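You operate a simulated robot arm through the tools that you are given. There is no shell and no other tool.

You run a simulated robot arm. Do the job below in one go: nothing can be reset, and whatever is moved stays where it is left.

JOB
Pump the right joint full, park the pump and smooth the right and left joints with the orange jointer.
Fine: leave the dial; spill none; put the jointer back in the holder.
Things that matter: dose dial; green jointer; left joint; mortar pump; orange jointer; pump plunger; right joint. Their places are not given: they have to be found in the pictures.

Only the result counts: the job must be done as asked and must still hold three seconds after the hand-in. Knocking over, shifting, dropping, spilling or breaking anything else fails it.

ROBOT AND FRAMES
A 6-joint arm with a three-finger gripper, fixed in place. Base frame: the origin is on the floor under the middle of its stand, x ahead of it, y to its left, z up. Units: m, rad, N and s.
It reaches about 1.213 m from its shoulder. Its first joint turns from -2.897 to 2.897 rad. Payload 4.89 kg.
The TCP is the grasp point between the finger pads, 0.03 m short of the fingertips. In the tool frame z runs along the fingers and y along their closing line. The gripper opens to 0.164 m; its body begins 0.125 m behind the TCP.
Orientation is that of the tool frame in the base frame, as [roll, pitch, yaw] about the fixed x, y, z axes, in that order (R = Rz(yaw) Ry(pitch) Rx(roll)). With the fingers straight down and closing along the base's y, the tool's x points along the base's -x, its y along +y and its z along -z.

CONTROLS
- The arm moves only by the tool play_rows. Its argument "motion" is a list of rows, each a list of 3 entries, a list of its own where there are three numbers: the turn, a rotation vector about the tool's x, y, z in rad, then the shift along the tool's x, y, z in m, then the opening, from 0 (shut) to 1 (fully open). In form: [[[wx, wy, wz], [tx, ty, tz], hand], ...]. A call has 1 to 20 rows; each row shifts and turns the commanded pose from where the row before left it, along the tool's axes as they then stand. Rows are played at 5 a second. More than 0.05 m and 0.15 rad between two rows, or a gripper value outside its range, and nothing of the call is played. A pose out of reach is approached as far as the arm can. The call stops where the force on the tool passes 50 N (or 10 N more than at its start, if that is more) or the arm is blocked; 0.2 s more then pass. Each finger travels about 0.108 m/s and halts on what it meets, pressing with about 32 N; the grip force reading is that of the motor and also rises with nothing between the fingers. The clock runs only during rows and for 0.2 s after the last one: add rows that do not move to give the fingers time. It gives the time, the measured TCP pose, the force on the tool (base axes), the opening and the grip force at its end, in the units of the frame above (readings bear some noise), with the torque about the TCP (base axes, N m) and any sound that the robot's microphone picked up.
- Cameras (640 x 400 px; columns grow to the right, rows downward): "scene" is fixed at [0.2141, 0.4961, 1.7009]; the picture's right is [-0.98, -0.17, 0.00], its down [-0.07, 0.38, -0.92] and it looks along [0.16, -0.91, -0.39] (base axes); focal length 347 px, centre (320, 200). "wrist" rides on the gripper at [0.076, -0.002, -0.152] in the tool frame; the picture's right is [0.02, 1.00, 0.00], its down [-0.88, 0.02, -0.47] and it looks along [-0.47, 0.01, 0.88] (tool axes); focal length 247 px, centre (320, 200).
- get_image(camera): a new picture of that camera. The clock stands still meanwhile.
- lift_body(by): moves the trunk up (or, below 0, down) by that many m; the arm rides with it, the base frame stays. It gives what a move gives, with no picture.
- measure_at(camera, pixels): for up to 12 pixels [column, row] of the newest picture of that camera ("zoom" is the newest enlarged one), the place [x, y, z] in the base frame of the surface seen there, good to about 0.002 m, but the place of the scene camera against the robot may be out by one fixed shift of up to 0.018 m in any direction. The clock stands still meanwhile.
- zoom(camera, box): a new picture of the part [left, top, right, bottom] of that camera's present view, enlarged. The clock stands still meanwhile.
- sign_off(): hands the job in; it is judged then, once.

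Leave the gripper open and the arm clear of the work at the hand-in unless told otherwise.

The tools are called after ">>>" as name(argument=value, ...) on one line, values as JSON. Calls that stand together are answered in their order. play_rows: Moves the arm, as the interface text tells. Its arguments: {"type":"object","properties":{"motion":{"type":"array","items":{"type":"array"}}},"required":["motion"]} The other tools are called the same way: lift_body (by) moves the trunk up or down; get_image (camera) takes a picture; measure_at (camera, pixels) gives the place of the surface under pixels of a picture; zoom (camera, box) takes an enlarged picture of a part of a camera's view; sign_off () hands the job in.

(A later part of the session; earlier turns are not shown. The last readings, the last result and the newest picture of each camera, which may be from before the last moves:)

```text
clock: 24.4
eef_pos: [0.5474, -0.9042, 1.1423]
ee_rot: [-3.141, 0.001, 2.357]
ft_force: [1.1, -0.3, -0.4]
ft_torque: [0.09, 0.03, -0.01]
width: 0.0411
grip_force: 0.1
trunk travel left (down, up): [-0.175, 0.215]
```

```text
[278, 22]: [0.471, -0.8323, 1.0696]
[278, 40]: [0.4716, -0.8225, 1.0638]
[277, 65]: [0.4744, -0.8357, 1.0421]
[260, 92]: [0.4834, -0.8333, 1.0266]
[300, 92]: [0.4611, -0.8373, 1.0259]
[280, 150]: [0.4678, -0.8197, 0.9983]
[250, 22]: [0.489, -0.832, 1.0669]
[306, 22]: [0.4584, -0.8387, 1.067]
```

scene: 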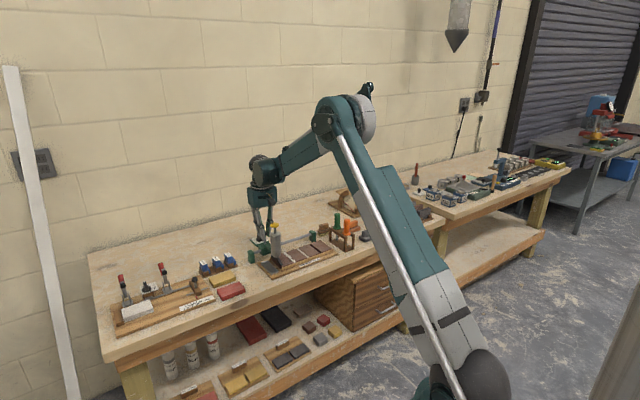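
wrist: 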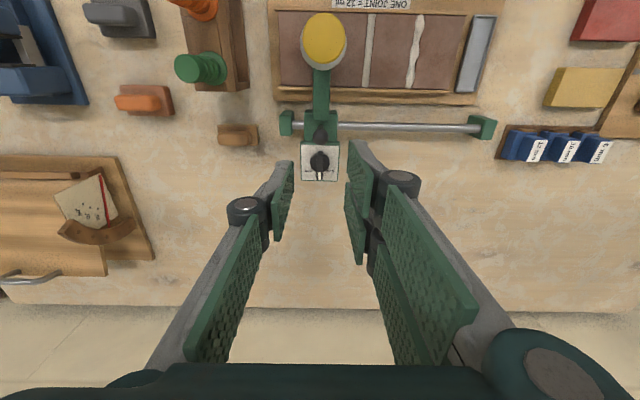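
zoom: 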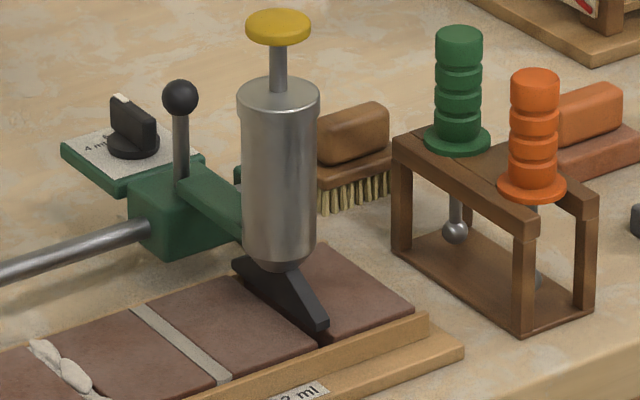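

The cap is centred at (0.481,−0.8335) with its top at z=1.058; the cylinder top is at 1.013, so the stroke is at most about 36 mm. I'll close the fingers and move above the cap at TCP z=1.12.

>>> play_rows(motion=[[[0, 0, 0], [0.0242, 0.0008, 0.0056], 0.1], [[0, 0, 0], [0.0242, 0.0008, 0.0056], 0], [[0, 0, 0], [0.0242, 0.0008, 0.0056], 0], [[0, 0, 0], [0.0242, 0.0008, 0.0056], 0], [[0, 0, 0], [0, 0, 0], 0]])

>>> get_image(camera="wrist")

>>> zoom(camera="scene", box=[270, 170, 360, 270])

```text
clock: 25.6
eef_pos: [0.4814, -0.8347, 1.1217]
ee_rot: [-3.141, -0.001, 2.357]
ft_force: [-0.1, 0.7, 0.5]
ft_torque: [-0.05, -0.06, -0.03]
width: 0.0
grip_force: 32.2
trunk travel left (down, up): [-0.175, 0.215]
```

```text
taken
```

wrist: 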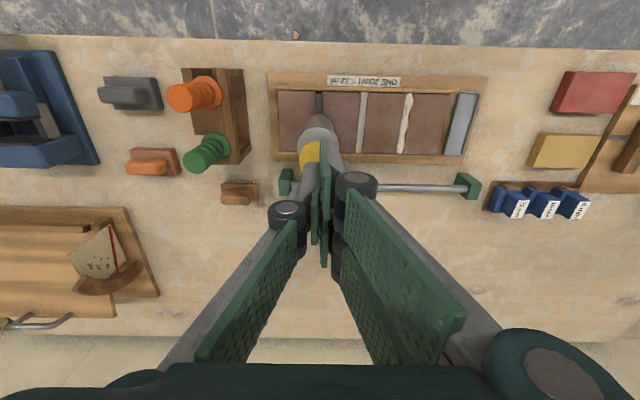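

```text
4.00 times, centred on (315, 220) of scene
```

zoom: 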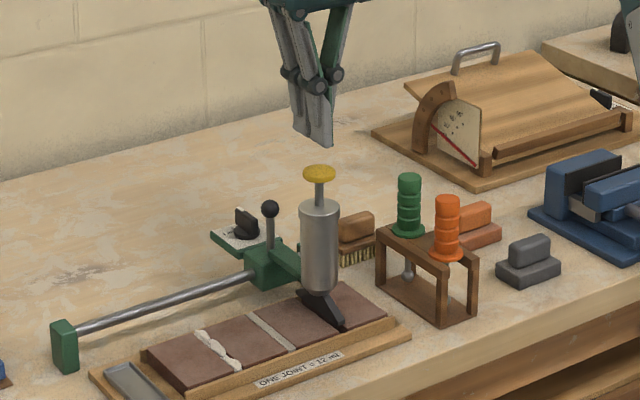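

The closed fingers hang right above the cap. I'll come down to light contact first (about 35 mm).

>>> play_rows(motion=[[[0, 0, 0], [0, 0, 0.012], 0], [[0, 0, 0], [0, 0, 0.012], 0], [[0, 0, 0], [0, 0, 0.006], 0], [[0, 0, 0], [0, 0, 0.004], 0]])

>>> zoom(camera="scene", box=[290, 200, 350, 260])

```text
clock: 26.6
eef_pos: [0.4812, -0.8347, 1.0869]
ee_rot: [-3.141, 0.001, 2.355]
ft_force: [0.1, 0.4, -0.5]
ft_torque: [-0.01, 0.0, -0.03]
width: 0.0001
grip_force: 32.4
trunk travel left (down, up): [-0.175, 0.215]
```

```text
6.67 times, centred on (320, 230) of scene
```

zoom: 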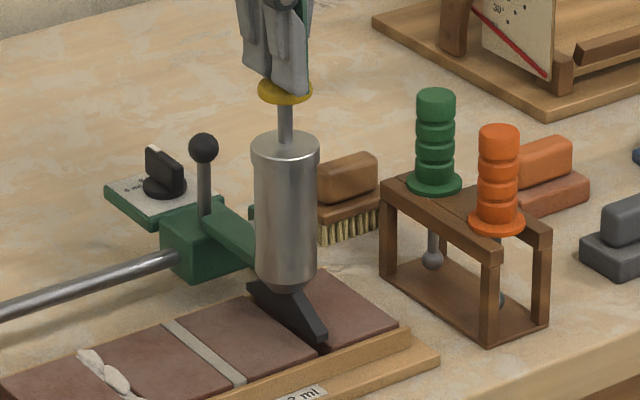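

The fingertips are just on the cap with no force yet. Pressing down 20 mm in small steps.

>>> play_rows(motion=[[[0, 0, 0], [0, 0, 0.004], 0], [[0, 0, 0], [0, 0, 0.004], 0], [[0, 0, 0], [0, 0, 0.004], 0], [[0, 0, 0], [0, 0, 0.004], 0], [[0, 0, 0], [0, 0, 0.004], 0]])

>>> zoom(camera="scene", box=[290, 200, 350, 260])

```text
clock: 27.8
eef_pos: [0.4816, -0.8324, 1.0688]
ee_rot: [3.142, 0.003, 2.356]
ft_force: [9.5, -12.5, 40.8]
ft_torque: [-0.39, -0.26, 0.04]
width: 0.0059
grip_force: 44.8
trunk travel left (down, up): [-0.175, 0.215]
```

```text
6.67 times, centred on (320, 230) of scene
```

zoom: 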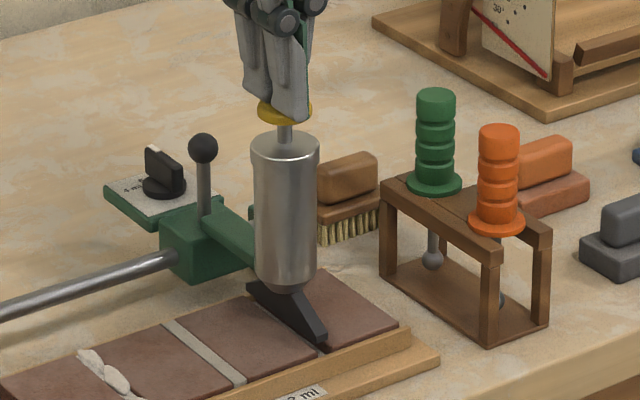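

Force is 41 N and the cap went down about 14 mm. The fingers were pushed apart a bit (0.006 m), so I'll check with the wrist camera how they sit on the cap.

>>> get_image(camera="wrist")

>>> zoom(camera="scene", box=[300, 200, 330, 225])

```text
taken
```

wrist: 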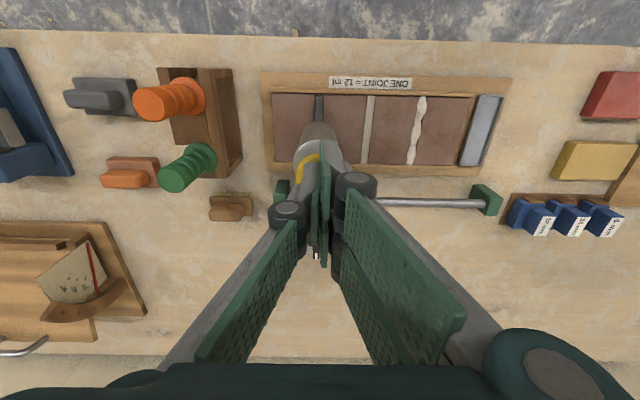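

```text
16.00 times, centred on (315, 212) of scene
```

zoom: 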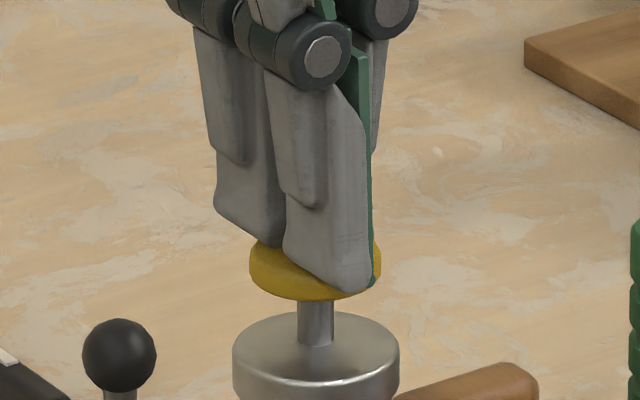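

The fingers press on the middle of the cap. The stem still shows about 10+ mm, so I'll continue pressing in 2 mm steps.

>>> play_rows(motion=[[[0, 0, 0], [0, 0, 0.002], 0], [[0, 0, 0], [0, 0, 0.002], 0], [[0, 0, 0], [0, 0, 0.002], 0]])

>>> zoom(camera="scene", box=[295, 200, 345, 258])

```text
clock: 28.2
eef_pos: [0.4811, -0.8335, 1.0691]
ee_rot: [-3.138, 0.003, 2.358]
ft_force: [-0.2, -0.4, 37.1]
ft_torque: [-0.06, 0.06, 0.2]
width: 0.0061
grip_force: 45.2
trunk travel left (down, up): [-0.175, 0.215]
stopped in row 1: the force on the tool passed its limit at 56 N (the readings are from after the stop); the commanded pose is now the measured one
```

```text
6.90 times, centred on (320, 229) of scene
```

zoom: 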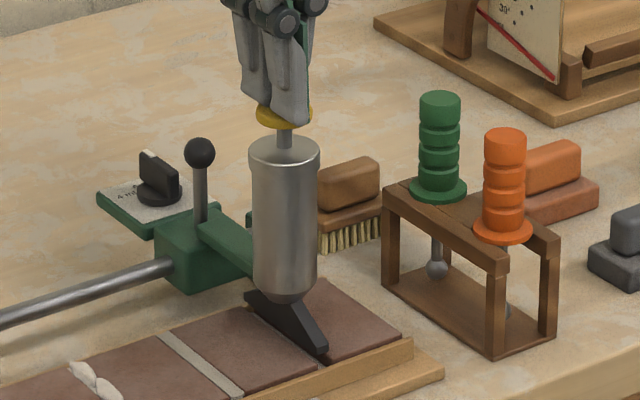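

The force jumped to 56 N with no more travel, so the plunger is at its bottom stop (about 14 mm stroke). I'll raise the fingers and see whether it springs back, and whether any mortar shows.

>>> play_rows(motion=[[[0, 0, 0], [0, 0, -0.004], 0], [[0, 0, 0], [0, 0, -0.006], 0], [[0, 0, 0], [0, 0, -0.01], 0], [[0, 0, 0], [0, 0, -0.015], 0], [[0, 0, 0], [0, 0, -0.015], 0]])

>>> zoom(camera="scene", box=[295, 200, 345, 258])

>>> zoom(camera="scene", box=[312, 238, 332, 256])

```text
clock: 29.4
eef_pos: [0.4805, -0.8349, 1.1153]
ee_rot: [3.141, 0.001, 2.357]
ft_force: [0.1, -0.7, -0.7]
ft_torque: [0.05, 0.03, 0.02]
width: 0.0002
grip_force: 45.3
trunk travel left (down, up): [-0.175, 0.215]
```

```text
6.90 times, centred on (320, 229) of scene
```

zoom: 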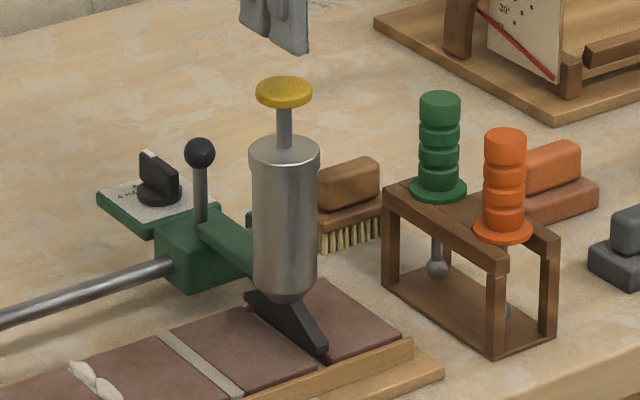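

```text
16.00 times, centred on (322, 247) of scene
```

zoom: 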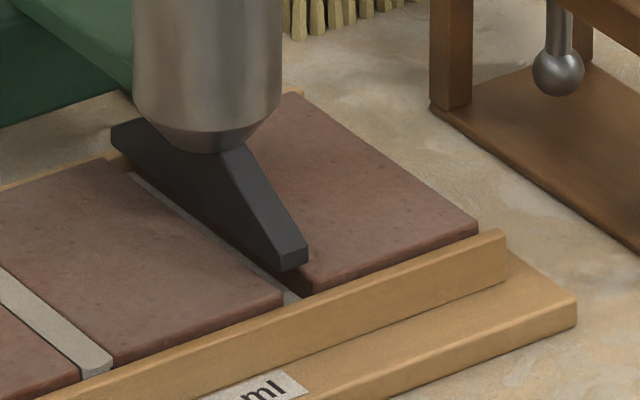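

The plunger sprang back, and grey mortar now shows in the joint at (140,185) and (290,297). I'll measure the mortar level: brick top is about 0.890 in scene coordinates.

>>> measure_at(camera="zoom", pixels=[[134, 178], [145, 188], [200, 228], [240, 258], [288, 295], [293, 298], [100, 365], [40, 310], [60, 250], [20, 300]])

```text
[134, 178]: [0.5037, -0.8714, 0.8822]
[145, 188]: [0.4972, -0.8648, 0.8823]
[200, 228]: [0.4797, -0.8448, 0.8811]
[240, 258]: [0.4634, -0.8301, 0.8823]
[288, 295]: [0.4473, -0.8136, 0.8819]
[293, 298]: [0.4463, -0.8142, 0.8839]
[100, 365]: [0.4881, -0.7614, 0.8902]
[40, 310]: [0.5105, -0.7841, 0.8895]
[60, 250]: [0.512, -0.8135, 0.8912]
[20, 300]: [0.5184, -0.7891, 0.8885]
```

The mortar level is at 0.882, about halfway up (flush is 0.890), so one stroke gave half the joint. I'll press the second full stroke the same way.

>>> play_rows(motion=[[[0, 0, 0], [-0.0006, 0.0012, 0.012], 0], [[0, 0, 0], [0, 0, 0.012], 0], [[0, 0, 0], [0, 0, 0.006], 0], [[0, 0, 0], [0, 0, 0.004], 0], [[0, 0, 0], [0, 0, 0.004], 0], [[0, 0, 0], [0, 0, 0.004], 0], [[0, 0, 0], [0, 0, 0.004], 0], [[0, 0, 0], [0, 0, 0.002], 0], [[0, 0, 0], [0, 0, 0.002], 0]])

>>> zoom(camera="scene", box=[295, 200, 345, 258])

```text
clock: 31.4
eef_pos: [0.4821, -0.8344, 1.0693]
ee_rot: [-3.14, 0.004, 2.358]
ft_force: [8.5, -9.2, 44.4]
ft_torque: [-0.31, -0.13, 0.06]
width: 0.0059
grip_force: 45.2
trunk travel left (down, up): [-0.175, 0.215]
```

```text
6.90 times, centred on (320, 229) of scene
```

zoom: 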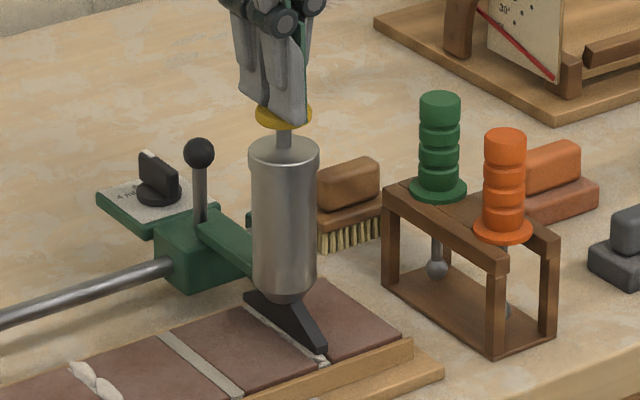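

White mortar now shows at the top of the right joint. Releasing the plunger by lifting straight up, well clear.

>>> play_rows(motion=[[[0, 0, 0], [0, 0, -0.004], 0], [[0, 0, 0], [0, 0, -0.006], 0], [[0, 0, 0], [0, 0, -0.01], 0], [[0, 0, 0], [0, 0, -0.02], 0], [[0, 0, 0], [0, 0, -0.02], 0], [[0, 0, 0], [0, 0, -0.02], 0]])

>>> zoom(camera="scene", box=[295, 200, 345, 258])

>>> zoom(camera="scene", box=[312, 238, 332, 256])

```text
clock: 32.8
eef_pos: [0.483, -0.8331, 1.1469]
ee_rot: [3.14, -0.001, 2.355]
ft_force: [0.5, -0.7, -0.3]
ft_torque: [0.05, 0.02, 0.01]
width: 0.0002
grip_force: 44.6
trunk travel left (down, up): [-0.175, 0.215]
```

```text
6.90 times, centred on (320, 229) of scene
```

zoom: 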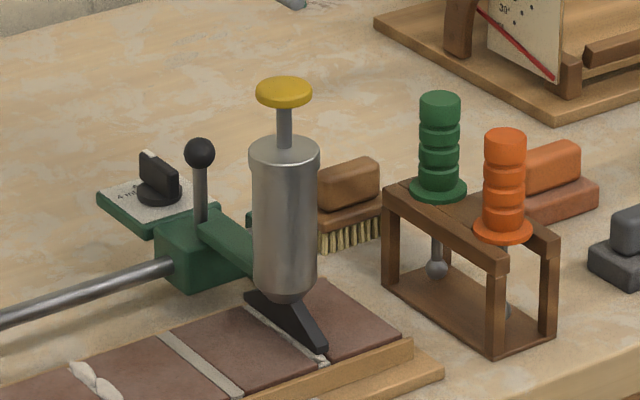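

```text
16.00 times, centred on (322, 247) of scene
```

zoom: 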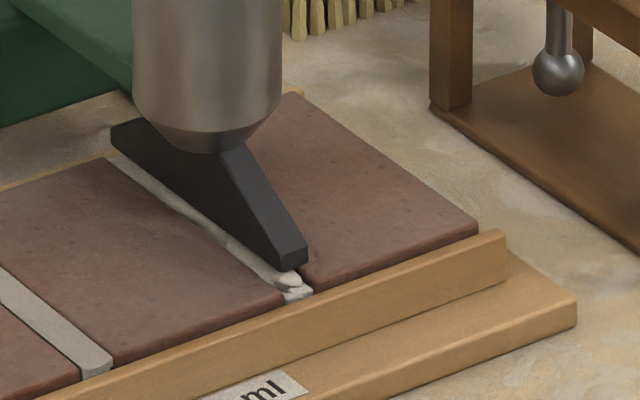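

The right joint is full with a raw bead and no mortar elsewhere. Now I'll park the pump: move back over the ball at (0.548,−0.904), with fingers slightly open, and descend to straddle it.

>>> play_rows(motion=[[[0, 0, 0], [-0.0322, -0.0017, 0], 0.25], [[0, 0, 0], [-0.0322, -0.0017, 0], 0.25], [[0, 0, 0], [-0.0322, -0.0017, 0], 0.25], [[0, 0, 0], [0, 0, 0.03], 0.25], [[0, 0, 0], [0, 0, 0.03], 0.25]])

>>> get_image(camera="wrist")

```text
clock: 34.0
eef_pos: [0.5491, -0.9034, 1.085]
ee_rot: [-3.14, 0.001, 2.357]
ft_force: [0.4, 0.0, 0.6]
ft_torque: [-0.12, -0.01, -0.05]
width: 0.0412
grip_force: 0.0
trunk travel left (down, up): [-0.175, 0.215]
```

```text
taken
```

wrist: 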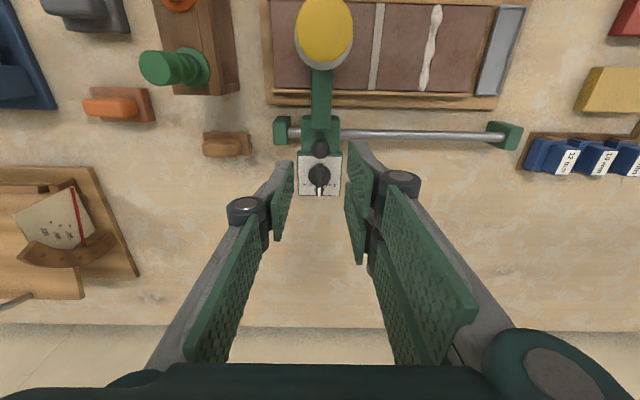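

The ball (320,148) is centred between the fingers. Descending to straddle it, then narrowing the fingers.

>>> play_rows(motion=[[[0, 0, 0], [0, 0, 0.03], 0.25], [[0, 0, 0], [0, 0, 0.03], 0.25], [[0, 0, 0], [0, 0, 0.03], 0.25], [[0, 0, 0], [0, 0, 0.012], 0.25], [[0, 0, 0], [0, 0, 0], 0.17], [[0, 0, 0], [0, 0, 0], 0.17]])

>>> get_image(camera="wrist")

```text
clock: 35.4
eef_pos: [0.547, -0.9065, 0.9847]
ee_rot: [3.141, 0.003, 2.358]
ft_force: [-0.3, 0.0, 0.2]
ft_torque: [0.03, 0.02, -0.06]
width: 0.028
grip_force: 0.0
trunk travel left (down, up): [-0.175, 0.215]
```

```text
taken
```

wrist: 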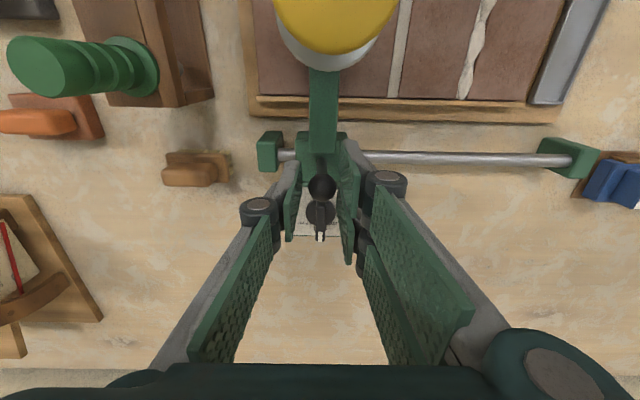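

Fingers straddle the ball. Sliding the carriage back toward the tray by about 0.2125 m.

>>> play_rows(motion=[[[0, 0, 0], [0, 0.0125, 0], 0.17], [[0, 0, 0], [0, 0.0125, 0], 0.17], [[0, 0, 0], [0, 0.0125, 0], 0.17], [[0, 0, 0], [0, 0.0125, 0], 0.17], [[0, 0, 0], [0, 0.0125, 0], 0.17], [[0, 0, 0], [0, 0.0125, 0], 0.17], [[0, 0, 0], [0, 0.0125, 0], 0.17], [[0, 0, 0], [0, 0.0125, 0], 0.17], [[0, 0, 0], [0, 0.0125, 0], 0.17], [[0, 0, 0], [0, 0.0125, 0], 0.17], [[0, 0, 0], [0, 0.0125, 0], 0.17], [[0, 0, 0], [0, 0.0125, 0], 0.17], [[0, 0, 0], [0, 0.0125, 0], 0.17], [[0, 0, 0], [0, 0.0125, 0], 0.17], [[0, 0, 0], [0, 0.0125, 0], 0.17], [[0, 0, 0], [0, 0.0125, 0], 0.17], [[0, 0, 0], [0, 0.0125, 0], 0.17], [[0, 0, 0], [0, 0, 0], 0.17]])

>>> get_image(camera="wrist")

>>> zoom(camera="scene", box=[235, 215, 335, 285])

```text
clock: 39.2
eef_pos: [0.6982, -0.7532, 0.9858]
ee_rot: [3.141, 0.002, 2.356]
ft_force: [0.5, -0.4, 0.1]
ft_torque: [-0.02, 0.0, -0.01]
width: 0.0281
grip_force: 0.0
trunk travel left (down, up): [-0.175, 0.215]
```

```text
taken
```

wrist: 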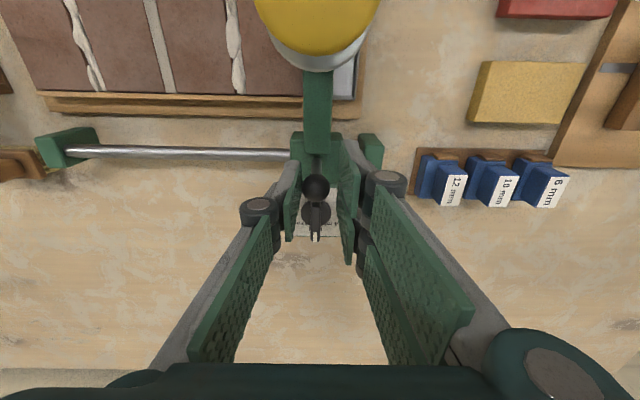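

```text
5.71 times, centred on (285, 250) of scene
```

zoom: 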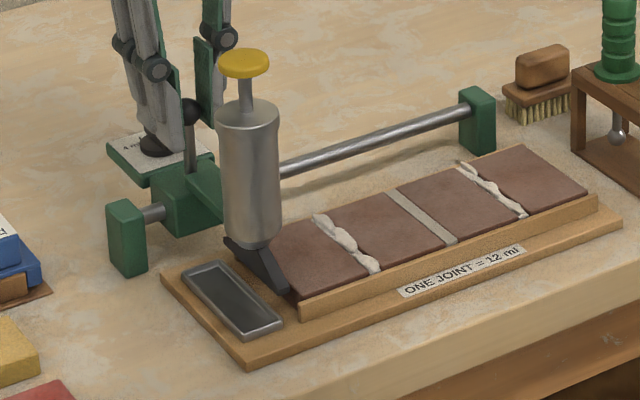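

The right joint now has a full bead. The nozzle needs about 16 mm more to be over the tray. Pushing gently on.

>>> play_rows(motion=[[[0, 0, 0], [0, 0.005, 0], 0.17], [[0, 0, 0], [0, 0.005, 0], 0.17], [[0, 0, 0], [0, 0.004, 0], 0.17], [[0, 0, 0], [0, 0.002, 0], 0.17], [[0, 0, 0], [0, 0, 0], 0.17]])

>>> get_image(camera="wrist")

>>> zoom(camera="scene", box=[240, 220, 290, 280])

```text
clock: 40.4
eef_pos: [0.709, -0.7446, 0.9849]
ee_rot: [3.14, 0.002, 2.357]
ft_force: [-0.3, -0.2, 0.0]
ft_torque: [0.01, 0.0, 0.0]
width: 0.0278
grip_force: 0.0
trunk travel left (down, up): [-0.175, 0.215]
```

```text
taken
```

wrist: 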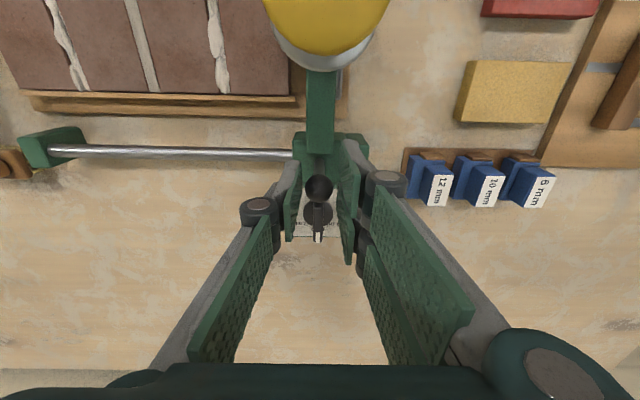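

```text
6.67 times, centred on (265, 250) of scene
```

zoom: 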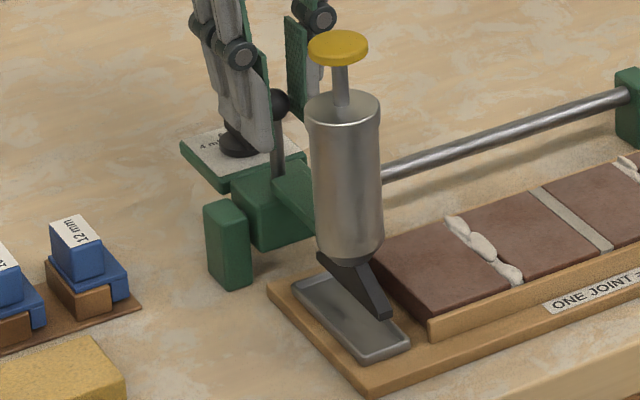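

The pump matches its starting parked picture exactly: nozzle over the tray and the dial still on 6 ml. I'll back off the ball, lift, and travel over to look at the jointer holder.

>>> play_rows(motion=[[[0, 0, 0], [0, 0.002, 0], 0.22], [[0, 0, 0], [0, 0.001, -0.01], 0.25], [[0, 0, 0], [0, 0, -0.035], 0.25], [[0, 0, 0], [0, 0, -0.045], 0.25], [[0, 0, 0], [0, 0, -0.045], 0.25], [[0, 0, 0], [0, 0, -0.045], 0.3], [[0, 0, 0], [0, 0, -0.035], 0.4], [[0, 0, 0], [0.0253, -0.0394, 0], 0.6], [[0, 0, 0], [0.0253, -0.0394, 0], 0.8], [[0, 0, 0], [0.0253, -0.0394, 0], 1], [[0, 0, 0], [0.0253, -0.0394, 0], 1], [[0, 0, 0], [0.0253, -0.0394, 0], 1], [[0, 0, 0], [0.0253, -0.0394, 0], 1], [[0, 0, 0], [0.0253, -0.0394, 0], 1], [[0, 0, 0], [0.0253, -0.0394, 0], 1], [[0, 0, 0], [0.0253, -0.0394, 0], 1]])

>>> get_image(camera="wrist")

>>> get_image(camera="scene")

```text
clock: 43.8
eef_pos: [0.3019, -0.8315, 1.1961]
ee_rot: [-3.14, 0.0, 2.359]
ft_force: [1.9, 0.0, -0.6]
ft_torque: [-0.05, 0.28, 0.0]
width: 0.1641
grip_force: 0.1
trunk travel left (down, up): [-0.175, 0.215]
```

```text
taken
```

wrist: 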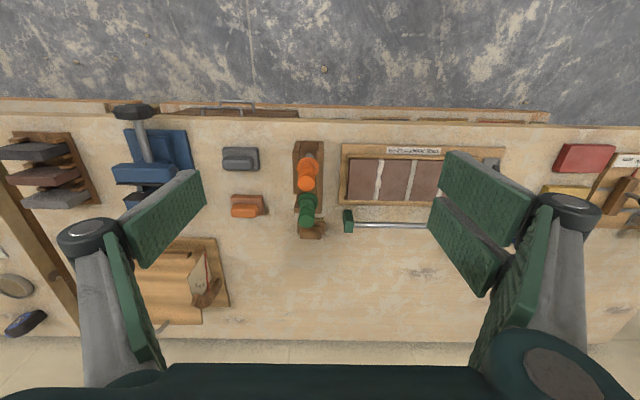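

```text
taken
```

scene: 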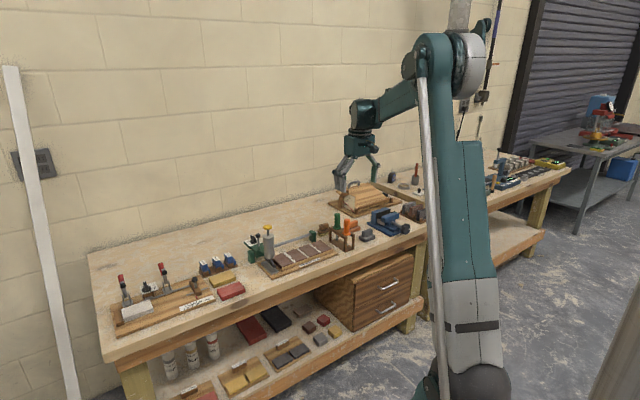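

The holder with orange (308,168) and green (307,205) jointers is in view. Zooming in on it from both cameras.

>>> zoom(camera="wrist", box=[275, 130, 345, 245])

>>> zoom(camera="scene", box=[322, 208, 366, 254])

```text
3.48 times, centred on (310, 188) of wrist
```

zoom: 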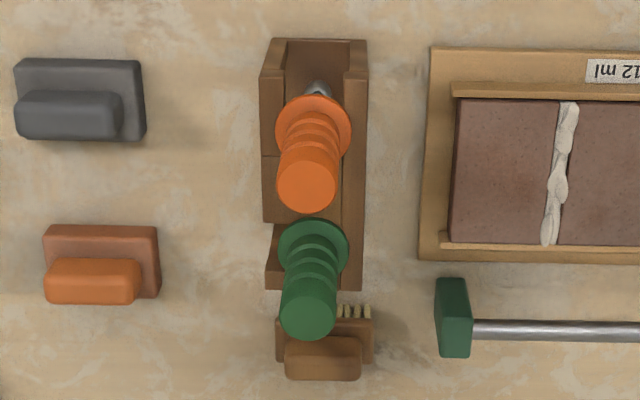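

```text
8.70 times, centred on (344, 231) of scene
```

zoom: 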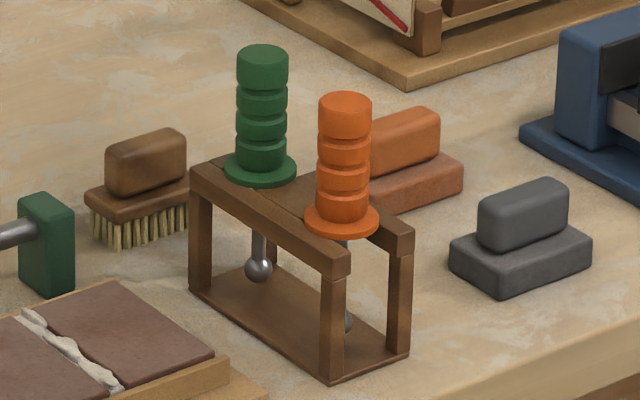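

Measuring the orange handle top, flange, holder rails, and tips.

>>> measure_at(camera="wrist", pixels=[[306, 185], [299, 185], [314, 185], [306, 189], [308, 159], [298, 168], [318, 168], [297, 150], [320, 150], [322, 200], [308, 152], [307, 145]])

>>> measure_at(camera="zoom", pixels=[[345, 105], [345, 120], [341, 226], [310, 222], [376, 218], [345, 262], [400, 232], [385, 215], [347, 320], [258, 268], [258, 240], [310, 195]])

```text
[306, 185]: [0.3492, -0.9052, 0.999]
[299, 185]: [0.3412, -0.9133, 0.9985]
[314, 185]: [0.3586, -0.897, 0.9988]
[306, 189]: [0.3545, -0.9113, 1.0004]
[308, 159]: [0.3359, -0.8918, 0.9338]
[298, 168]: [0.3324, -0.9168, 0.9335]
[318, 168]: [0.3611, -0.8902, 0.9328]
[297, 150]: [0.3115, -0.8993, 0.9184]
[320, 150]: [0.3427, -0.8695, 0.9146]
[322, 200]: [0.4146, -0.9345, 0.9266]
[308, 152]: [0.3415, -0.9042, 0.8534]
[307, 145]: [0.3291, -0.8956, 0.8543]
```

```text
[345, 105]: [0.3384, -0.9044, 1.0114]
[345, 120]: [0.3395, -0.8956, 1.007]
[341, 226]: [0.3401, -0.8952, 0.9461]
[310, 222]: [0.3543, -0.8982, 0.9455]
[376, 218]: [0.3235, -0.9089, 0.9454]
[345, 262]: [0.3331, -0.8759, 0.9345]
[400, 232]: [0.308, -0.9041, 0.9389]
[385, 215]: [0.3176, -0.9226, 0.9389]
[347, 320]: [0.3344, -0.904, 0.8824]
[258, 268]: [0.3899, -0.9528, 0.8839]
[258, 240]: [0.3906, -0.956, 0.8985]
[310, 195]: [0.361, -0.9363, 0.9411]
```

The orange handle axis is at about (0.3485,−0.9045), top at z≈0.999, with its flange at 0.934 resting on the holder's rails. I'll move above it at z=1.12 with fingers half open, and measure again.

>>> play_rows(motion=[[[0, 0, 0], [-0.0282, -0.0063, 0.0253], 0.7], [[0, 0, 0], [-0.0282, -0.0063, 0.0253], 0.5], [[0, 0, 0], [-0.0282, -0.0063, 0.0253], 0.5], [[0, 0, 0.003], [0, 0, 0], 0.5]])

>>> get_image(camera="wrist")

>>> zoom(camera="wrist", box=[260, 60, 380, 200])

```text
clock: 44.8
eef_pos: [0.3461, -0.9067, 1.1205]
ee_rot: [3.141, -0.001, 2.353]
ft_force: [-0.1, 0.2, -0.6]
ft_torque: [0.18, 0.07, 0.03]
width: 0.0821
grip_force: 0.0
trunk travel left (down, up): [-0.175, 0.215]
```

```text
taken
```

wrist: 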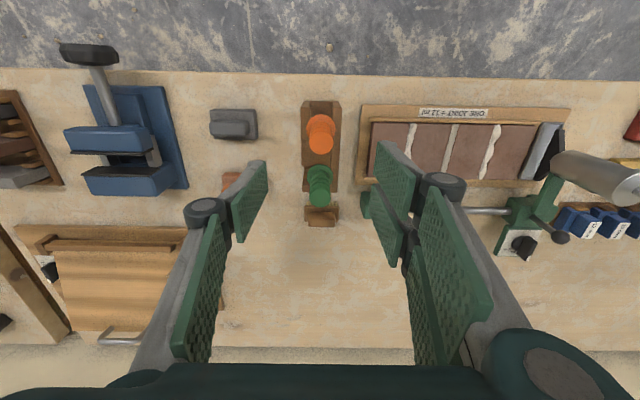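

```text
2.86 times, centred on (320, 130) of wrist
```

zoom: 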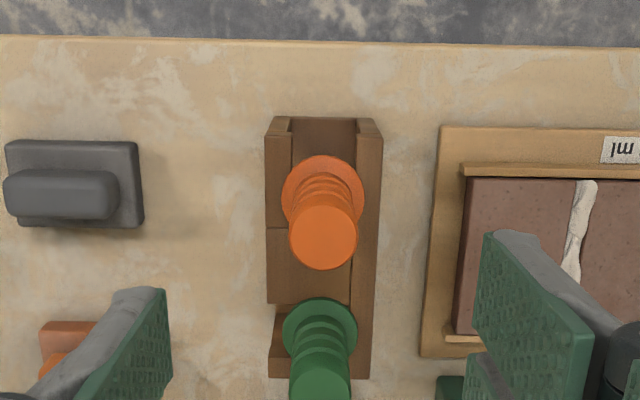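

Measuring the orange handle top and flange in this zoom.

>>> measure_at(camera="zoom", pixels=[[323, 238], [293, 240], [354, 240], [323, 264], [323, 212], [323, 160], [287, 190], [358, 185], [278, 150], [370, 150], [300, 260], [320, 330]])

```text
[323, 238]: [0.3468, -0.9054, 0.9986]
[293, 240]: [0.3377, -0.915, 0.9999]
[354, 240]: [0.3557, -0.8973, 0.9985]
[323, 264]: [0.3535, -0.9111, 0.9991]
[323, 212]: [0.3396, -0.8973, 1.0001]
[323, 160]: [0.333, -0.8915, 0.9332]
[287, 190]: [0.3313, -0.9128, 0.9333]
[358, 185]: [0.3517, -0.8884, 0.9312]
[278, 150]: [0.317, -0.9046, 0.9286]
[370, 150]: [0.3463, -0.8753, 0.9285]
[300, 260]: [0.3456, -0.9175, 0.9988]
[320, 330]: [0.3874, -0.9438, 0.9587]
```

The handle centre is at (0.3467,−0.905), so I'm within 2 mm. Descending to TCP z≈0.977 around the handle.

>>> play_rows(motion=[[[0, 0, 0], [0.0008, 0.0016, 0.03], 0.5], [[0, 0, 0], [0, 0, 0.03], 0.5], [[0, 0, 0], [0, 0, 0.03], 0.45], [[0, 0, 0], [0, 0, 0.03], 0.4], [[0, 0, 0], [0, 0, 0.0235], 0.4]])

>>> get_image(camera="wrist")

>>> zoom(camera="scene", box=[310, 190, 380, 260])

```text
clock: 46.0
eef_pos: [0.3477, -0.9052, 0.9785]
ee_rot: [3.139, 0.002, 2.354]
ft_force: [-0.1, -0.3, 0.8]
ft_torque: [-0.08, -0.01, -0.01]
width: 0.0657
grip_force: 0.0
trunk travel left (down, up): [-0.175, 0.215]
```

```text
taken
```

wrist: 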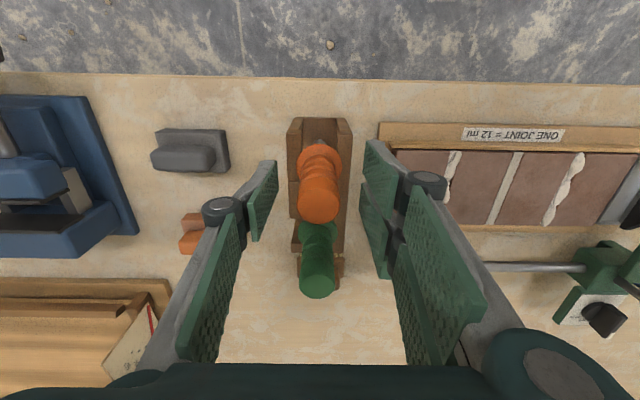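

```text
5.71 times, centred on (345, 225) of scene
```

zoom: 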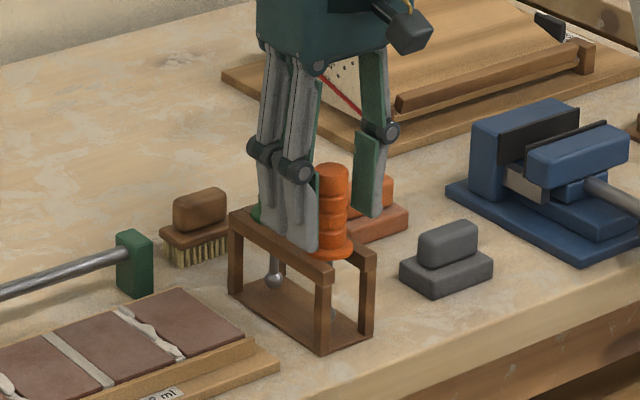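

The handle is between the pads and the tips are just above the flange. Closing on it.

>>> play_rows(motion=[[[0, 0, 0], [0, 0, 0], 0.25], [[0, 0, 0], [0, 0, 0], 0.18], [[0, 0, 0], [0, 0, 0], 0.1], [[0, 0, 0], [0, 0, 0], 0], [[0, 0, 0], [0, 0, 0], 0], [[0, 0, 0], [0, 0, 0], 0]])

>>> get_image(camera="wrist")

>>> zoom(camera="scene", box=[310, 190, 380, 260])

```text
clock: 47.4
eef_pos: [0.3474, -0.9053, 0.9791]
ee_rot: [-3.14, 0.002, 2.353]
ft_force: [-0.1, -0.4, 0.7]
ft_torque: [0.0, 0.01, 0.01]
width: 0.0262
grip_force: 32.7
trunk travel left (down, up): [-0.175, 0.215]
```

```text
taken
```

wrist: 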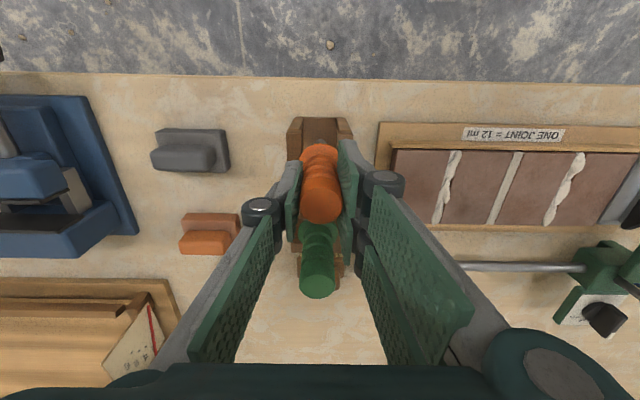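

```text
5.71 times, centred on (345, 225) of scene
```

zoom: 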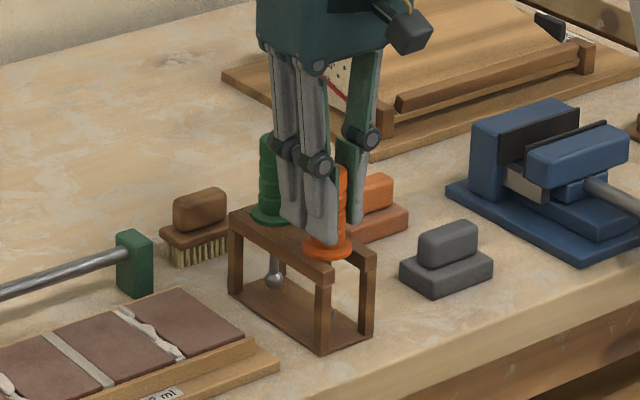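

The jointer is held (0.026 m) with the seated grip pose (0.3474,−0.9053,0.979). Lifting slowly straight up.

>>> play_rows(motion=[[[0, 0, 0], [0, 0, -0.008], 0], [[0, 0, 0], [0, 0, -0.01], 0], [[0, 0, 0], [0, 0, -0.012], 0], [[0, 0, 0], [0, 0, -0.015], 0], [[0, 0, 0], [0, 0, -0.015], 0]])

>>> zoom(camera="scene", box=[310, 190, 380, 260])

```text
clock: 48.6
eef_pos: [0.3464, -0.9046, 1.0394]
ee_rot: [-3.141, 0.0, 2.356]
ft_force: [0.3, 0.3, -1.4]
ft_torque: [0.01, 0.06, -0.02]
width: 0.0263
grip_force: 32.2
trunk travel left (down, up): [-0.175, 0.215]
```

```text
5.71 times, centred on (345, 225) of scene
```

zoom: 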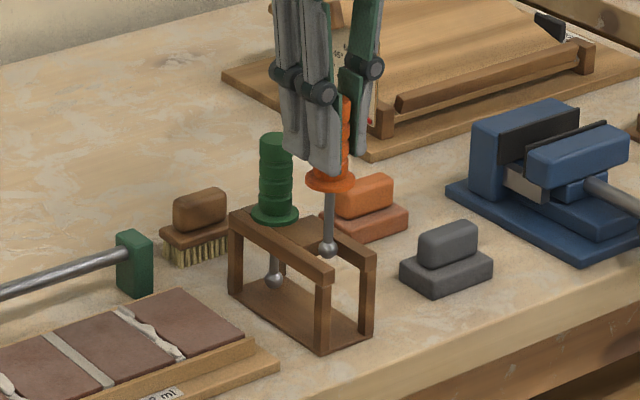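

The orange jointer came up cleanly, with its ball tip visible at (328,248). Lifting 0.09 m more and then measuring the tip.

>>> play_rows(motion=[[[0, 0, 0], [0, 0, -0.03], 0], [[0, 0, 0], [0, 0, -0.03], 0], [[0, 0, 0], [0, 0, -0.03], 0], [[0, 0, 0], [0, 0, 0], 0]])

>>> zoom(camera="scene", box=[310, 170, 370, 250])

>>> zoom(camera="wrist", box=[270, 110, 370, 230])

```text
clock: 49.6
eef_pos: [0.3488, -0.9046, 1.1303]
ee_rot: [3.14, 0.002, 2.356]
ft_force: [0.3, 0.5, -0.5]
ft_torque: [-0.07, -0.03, -0.01]
width: 0.0257
grip_force: 31.6
trunk travel left (down, up): [-0.175, 0.215]
```

```text
5.00 times, centred on (340, 210) of scene
```

zoom: 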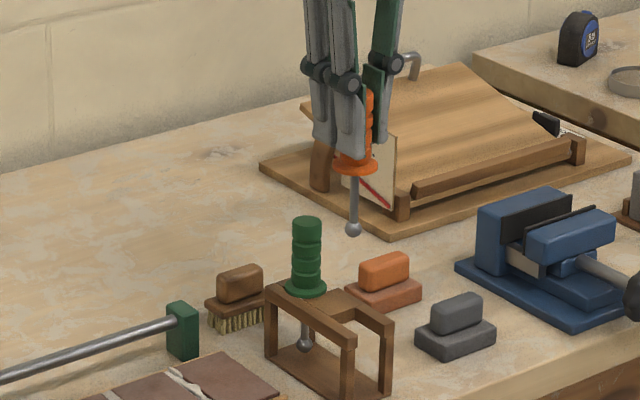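

```text
3.33 times, centred on (320, 170) of wrist
```

zoom: 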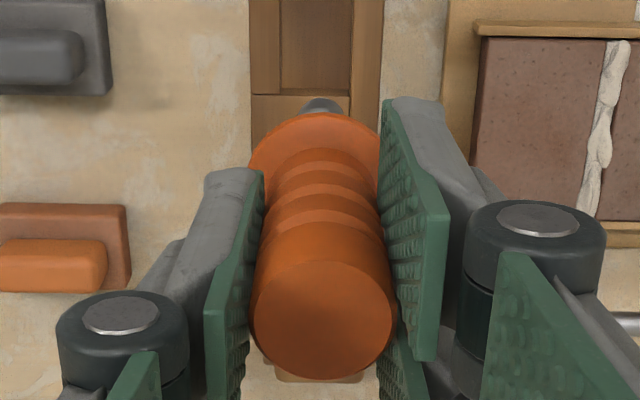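

Zooming further in on the tip with the scene camera to measure it.

>>> zoom(camera="scene", box=[334, 196, 360, 222])

```text
15.38 times, centred on (347, 209) of scene
```

zoom: 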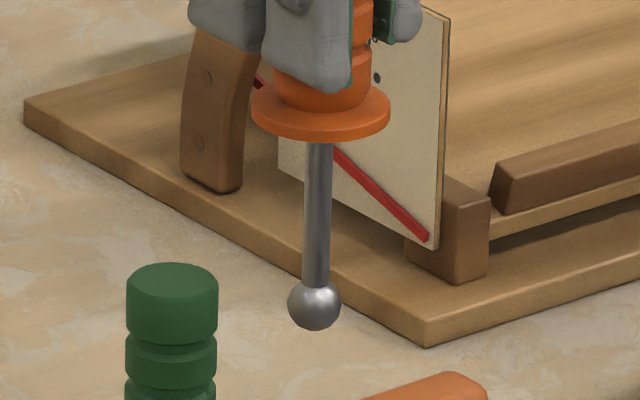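

>>> measure_at(camera="zoom", pixels=[[314, 304], [314, 290], [314, 320], [296, 304], [334, 304], [318, 200], [317, 260], [320, 128], [256, 105], [385, 105], [340, 85], [314, 327]])

```text
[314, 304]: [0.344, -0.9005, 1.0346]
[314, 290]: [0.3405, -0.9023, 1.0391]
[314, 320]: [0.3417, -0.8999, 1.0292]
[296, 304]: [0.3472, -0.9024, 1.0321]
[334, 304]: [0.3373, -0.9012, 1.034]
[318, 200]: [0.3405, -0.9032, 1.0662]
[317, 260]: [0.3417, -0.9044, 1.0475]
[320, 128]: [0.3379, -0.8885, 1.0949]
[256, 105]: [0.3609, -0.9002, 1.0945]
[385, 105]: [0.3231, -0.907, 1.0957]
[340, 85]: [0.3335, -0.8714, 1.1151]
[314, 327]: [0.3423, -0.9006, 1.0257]
```

The ball tip sits almost exactly on the gripper axis, its bottom about 0.118 m below the TCP. For the left joint, the parked pump would be close to the fingers, so I'll turn the gripper by −90° so its fingers spread along the joint instead of toward the pump.

>>> play_rows(motion=[[[0, 0, 0], [0, 0, -0.02], 0], [[0, 0, -0.1428], [0, 0, 0], 0], [[0, 0, -0.1428], [0, 0, 0], 0], [[0, 0, -0.1428], [0, 0, 0], 0], [[0, 0, -0.1428], [0, 0, 0], 0], [[0, 0, -0.1428], [0, 0, 0], 0], [[0, 0, -0.1428], [0, 0, 0], 0], [[0, 0, -0.1428], [0, 0, 0], 0], [[0, 0, -0.1428], [0, 0, 0], 0], [[0, 0, -0.1428], [0, 0, 0], 0], [[0, 0, -0.1428], [0, 0, 0], 0], [[0, 0, -0.1428], [0, 0, 0], 0]])

>>> get_image(camera="wrist")

```text
clock: 52.2
eef_pos: [0.348, -0.9031, 1.1494]
ee_rot: [-3.141, 0.002, -2.356]
ft_force: [-0.4, -0.1, -1.1]
ft_torque: [-0.01, 0.01, -0.03]
width: 0.026
grip_force: 32.5
trunk travel left (down, up): [-0.175, 0.215]
```

```text
taken
```

wrist: 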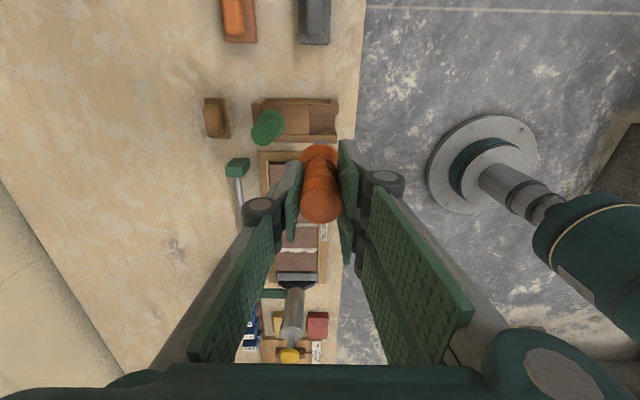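

Turned. Now moving to hover over the right joint's middle at about (0.4815,−0.8337), TCP z≈1.10.

>>> play_rows(motion=[[[0, 0, 0], [-0.0359, -0.0113, 0.0125], 0], [[0, 0, 0], [-0.0359, -0.0113, 0.0125], 0], [[0, 0, 0], [-0.0359, -0.0113, 0.0125], 0], [[0, 0, 0], [-0.0359, -0.0113, 0.0125], 0], [[0, 0, 0], [0, 0, 0.03], 0], [[0, 0, 0], [0, 0, 0.025], 0], [[0, 0, 0], [0, 0, 0], 0]])

>>> get_image(camera="wrist")

>>> zoom(camera="scene", box=[300, 225, 340, 258])

```text
clock: 53.8
eef_pos: [0.4814, -0.836, 1.0454]
ee_rot: [-3.141, 0.001, -2.358]
ft_force: [-0.2, -0.7, -1.6]
ft_torque: [0.02, 0.03, -0.01]
width: 0.0261
grip_force: 32.4
trunk travel left (down, up): [-0.175, 0.215]
```

```text
taken
```

wrist: 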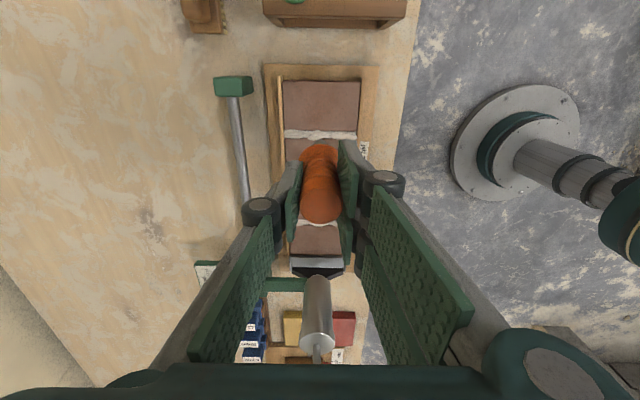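

```text
12.12 times, centred on (320, 242) of scene
```

zoom: 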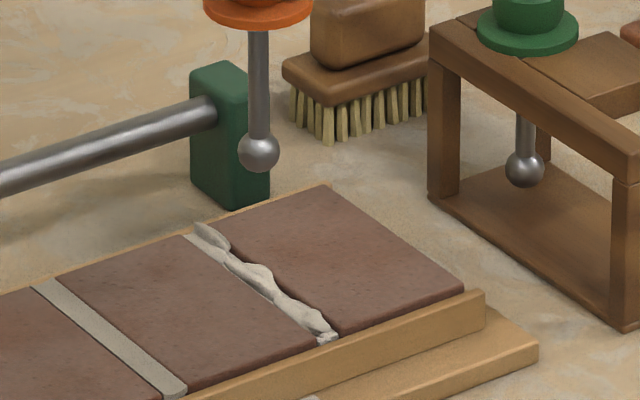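

Clear view: tip ball at zoom (259,152), right joint with bead running from (205,235) to (325,335). Measuring ball, joint edges and bead.

>>> measure_at(camera="zoom", pixels=[[259, 152], [247, 152], [271, 152], [259, 168], [195, 250], [300, 338], [230, 232], [345, 325], [208, 240], [255, 278], [318, 325], [328, 338]])

>>> measure_at(camera="wrist", pixels=[[320, 134], [295, 134], [350, 135], [320, 128], [320, 140], [310, 222], [335, 224], [298, 222], [300, 236], [330, 240]])

```text
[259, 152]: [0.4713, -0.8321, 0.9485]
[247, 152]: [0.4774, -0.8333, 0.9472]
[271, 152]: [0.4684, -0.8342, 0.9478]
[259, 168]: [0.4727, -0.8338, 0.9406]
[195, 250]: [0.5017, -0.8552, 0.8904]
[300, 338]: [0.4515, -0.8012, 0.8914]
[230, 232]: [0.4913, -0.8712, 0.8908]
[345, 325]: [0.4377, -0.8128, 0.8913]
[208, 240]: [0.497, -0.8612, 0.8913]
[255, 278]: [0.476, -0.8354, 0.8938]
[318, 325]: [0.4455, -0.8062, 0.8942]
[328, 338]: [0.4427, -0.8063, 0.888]
```

```text
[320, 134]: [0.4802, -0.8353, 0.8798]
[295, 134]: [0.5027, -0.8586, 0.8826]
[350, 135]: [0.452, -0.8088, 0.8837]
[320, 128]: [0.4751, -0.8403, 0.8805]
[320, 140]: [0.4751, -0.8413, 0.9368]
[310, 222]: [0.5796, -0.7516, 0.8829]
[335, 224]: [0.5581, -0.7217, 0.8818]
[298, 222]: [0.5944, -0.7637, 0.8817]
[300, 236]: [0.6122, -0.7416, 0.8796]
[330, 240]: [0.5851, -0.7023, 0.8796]
```

The tip is centred over the joint within about 1.5 mm, and it will touch the brick plane at TCP z≈0.998. I'll move to the front end of the joint (t≈0.888) and lower to just above the surface.

>>> play_rows(motion=[[[0, 0, 0], [-0.0005, 0.0218, 0], 0], [[0, 0, 0], [0, 0.0218, 0], 0], [[0, 0, 0], [0, 0, 0.02], 0], [[0, 0, 0], [0, 0, 0.015], 0], [[0, 0, 0], [0, 0, 0.006], 0], [[0, 0, 0], [0, 0, 0], 0]])

>>> zoom(camera="scene", box=[300, 225, 340, 258])

```text
clock: 55.2
eef_pos: [0.4508, -0.8035, 1.0039]
ee_rot: [-3.141, 0.0, -2.358]
ft_force: [0.4, -1.0, -2.2]
ft_torque: [0.06, 0.04, 0.02]
width: 0.0262
grip_force: 32.2
trunk travel left (down, up): [-0.175, 0.215]
```

```text
12.12 times, centred on (320, 242) of scene
```

zoom: 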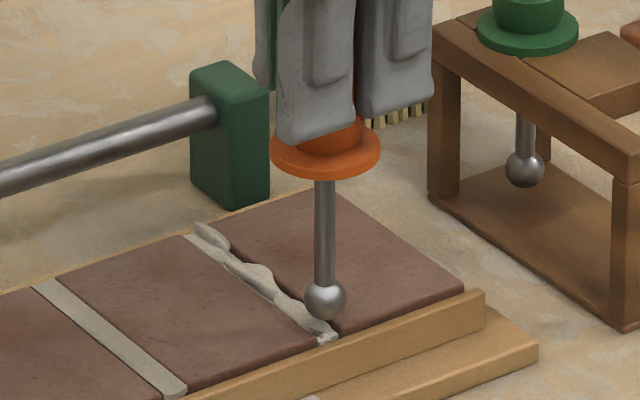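

The ball hovers right above the front end of the joint. Lowering in 2 mm steps to light contact.

>>> play_rows(motion=[[[0, 0, 0], [0, -0.001, 0.002], 0], [[0, 0, 0], [0, 0, 0.002], 0], [[0, 0, 0], [0, 0, 0.0015], 0], [[0, 0, 0], [0, 0, 0], 0]])

>>> zoom(camera="scene", box=[308, 235, 332, 255])

```text
clock: 56.2
eef_pos: [0.4512, -0.804, 0.9995]
ee_rot: [-3.14, 0.0, -2.358]
ft_force: [-0.3, -0.8, -0.9]
ft_torque: [0.02, 0.01, 0.02]
width: 0.0261
grip_force: 32.1
trunk travel left (down, up): [-0.175, 0.215]
```

```text
16.00 times, centred on (320, 245) of scene
```

zoom: 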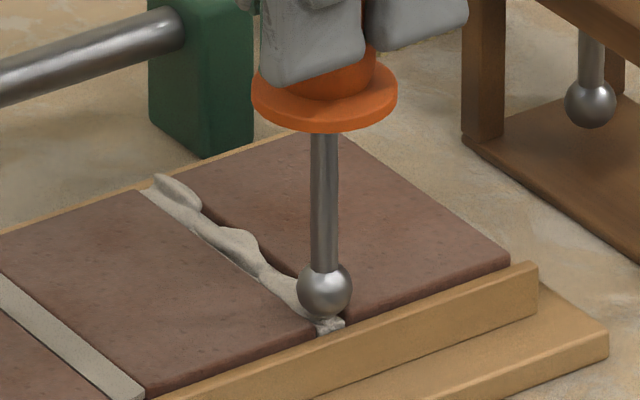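

No contact force yet at z=0.9995. Lowering another 2 mm in 1 mm steps.

>>> play_rows(motion=[[[0, 0, 0], [0, 0, 0.001], 0], [[0, 0, 0], [0, 0, 0.001], 0], [[0, 0, 0], [0, 0, 0], 0]])

>>> zoom(camera="scene", box=[308, 235, 332, 255])

```text
clock: 57.0
eef_pos: [0.4512, -0.804, 0.9971]
ee_rot: [-3.14, -0.001, -2.358]
ft_force: [-0.6, -2.7, 10.2]
ft_torque: [-0.32, 0.07, -0.02]
width: 0.0261
grip_force: 32.2
trunk travel left (down, up): [-0.175, 0.215]
```

```text
16.00 times, centred on (320, 245) of scene
```

zoom: 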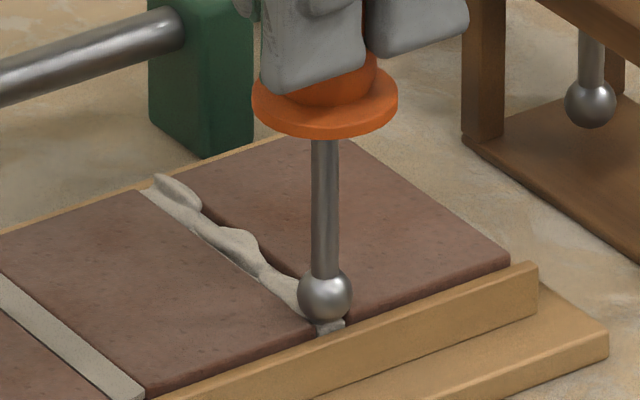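

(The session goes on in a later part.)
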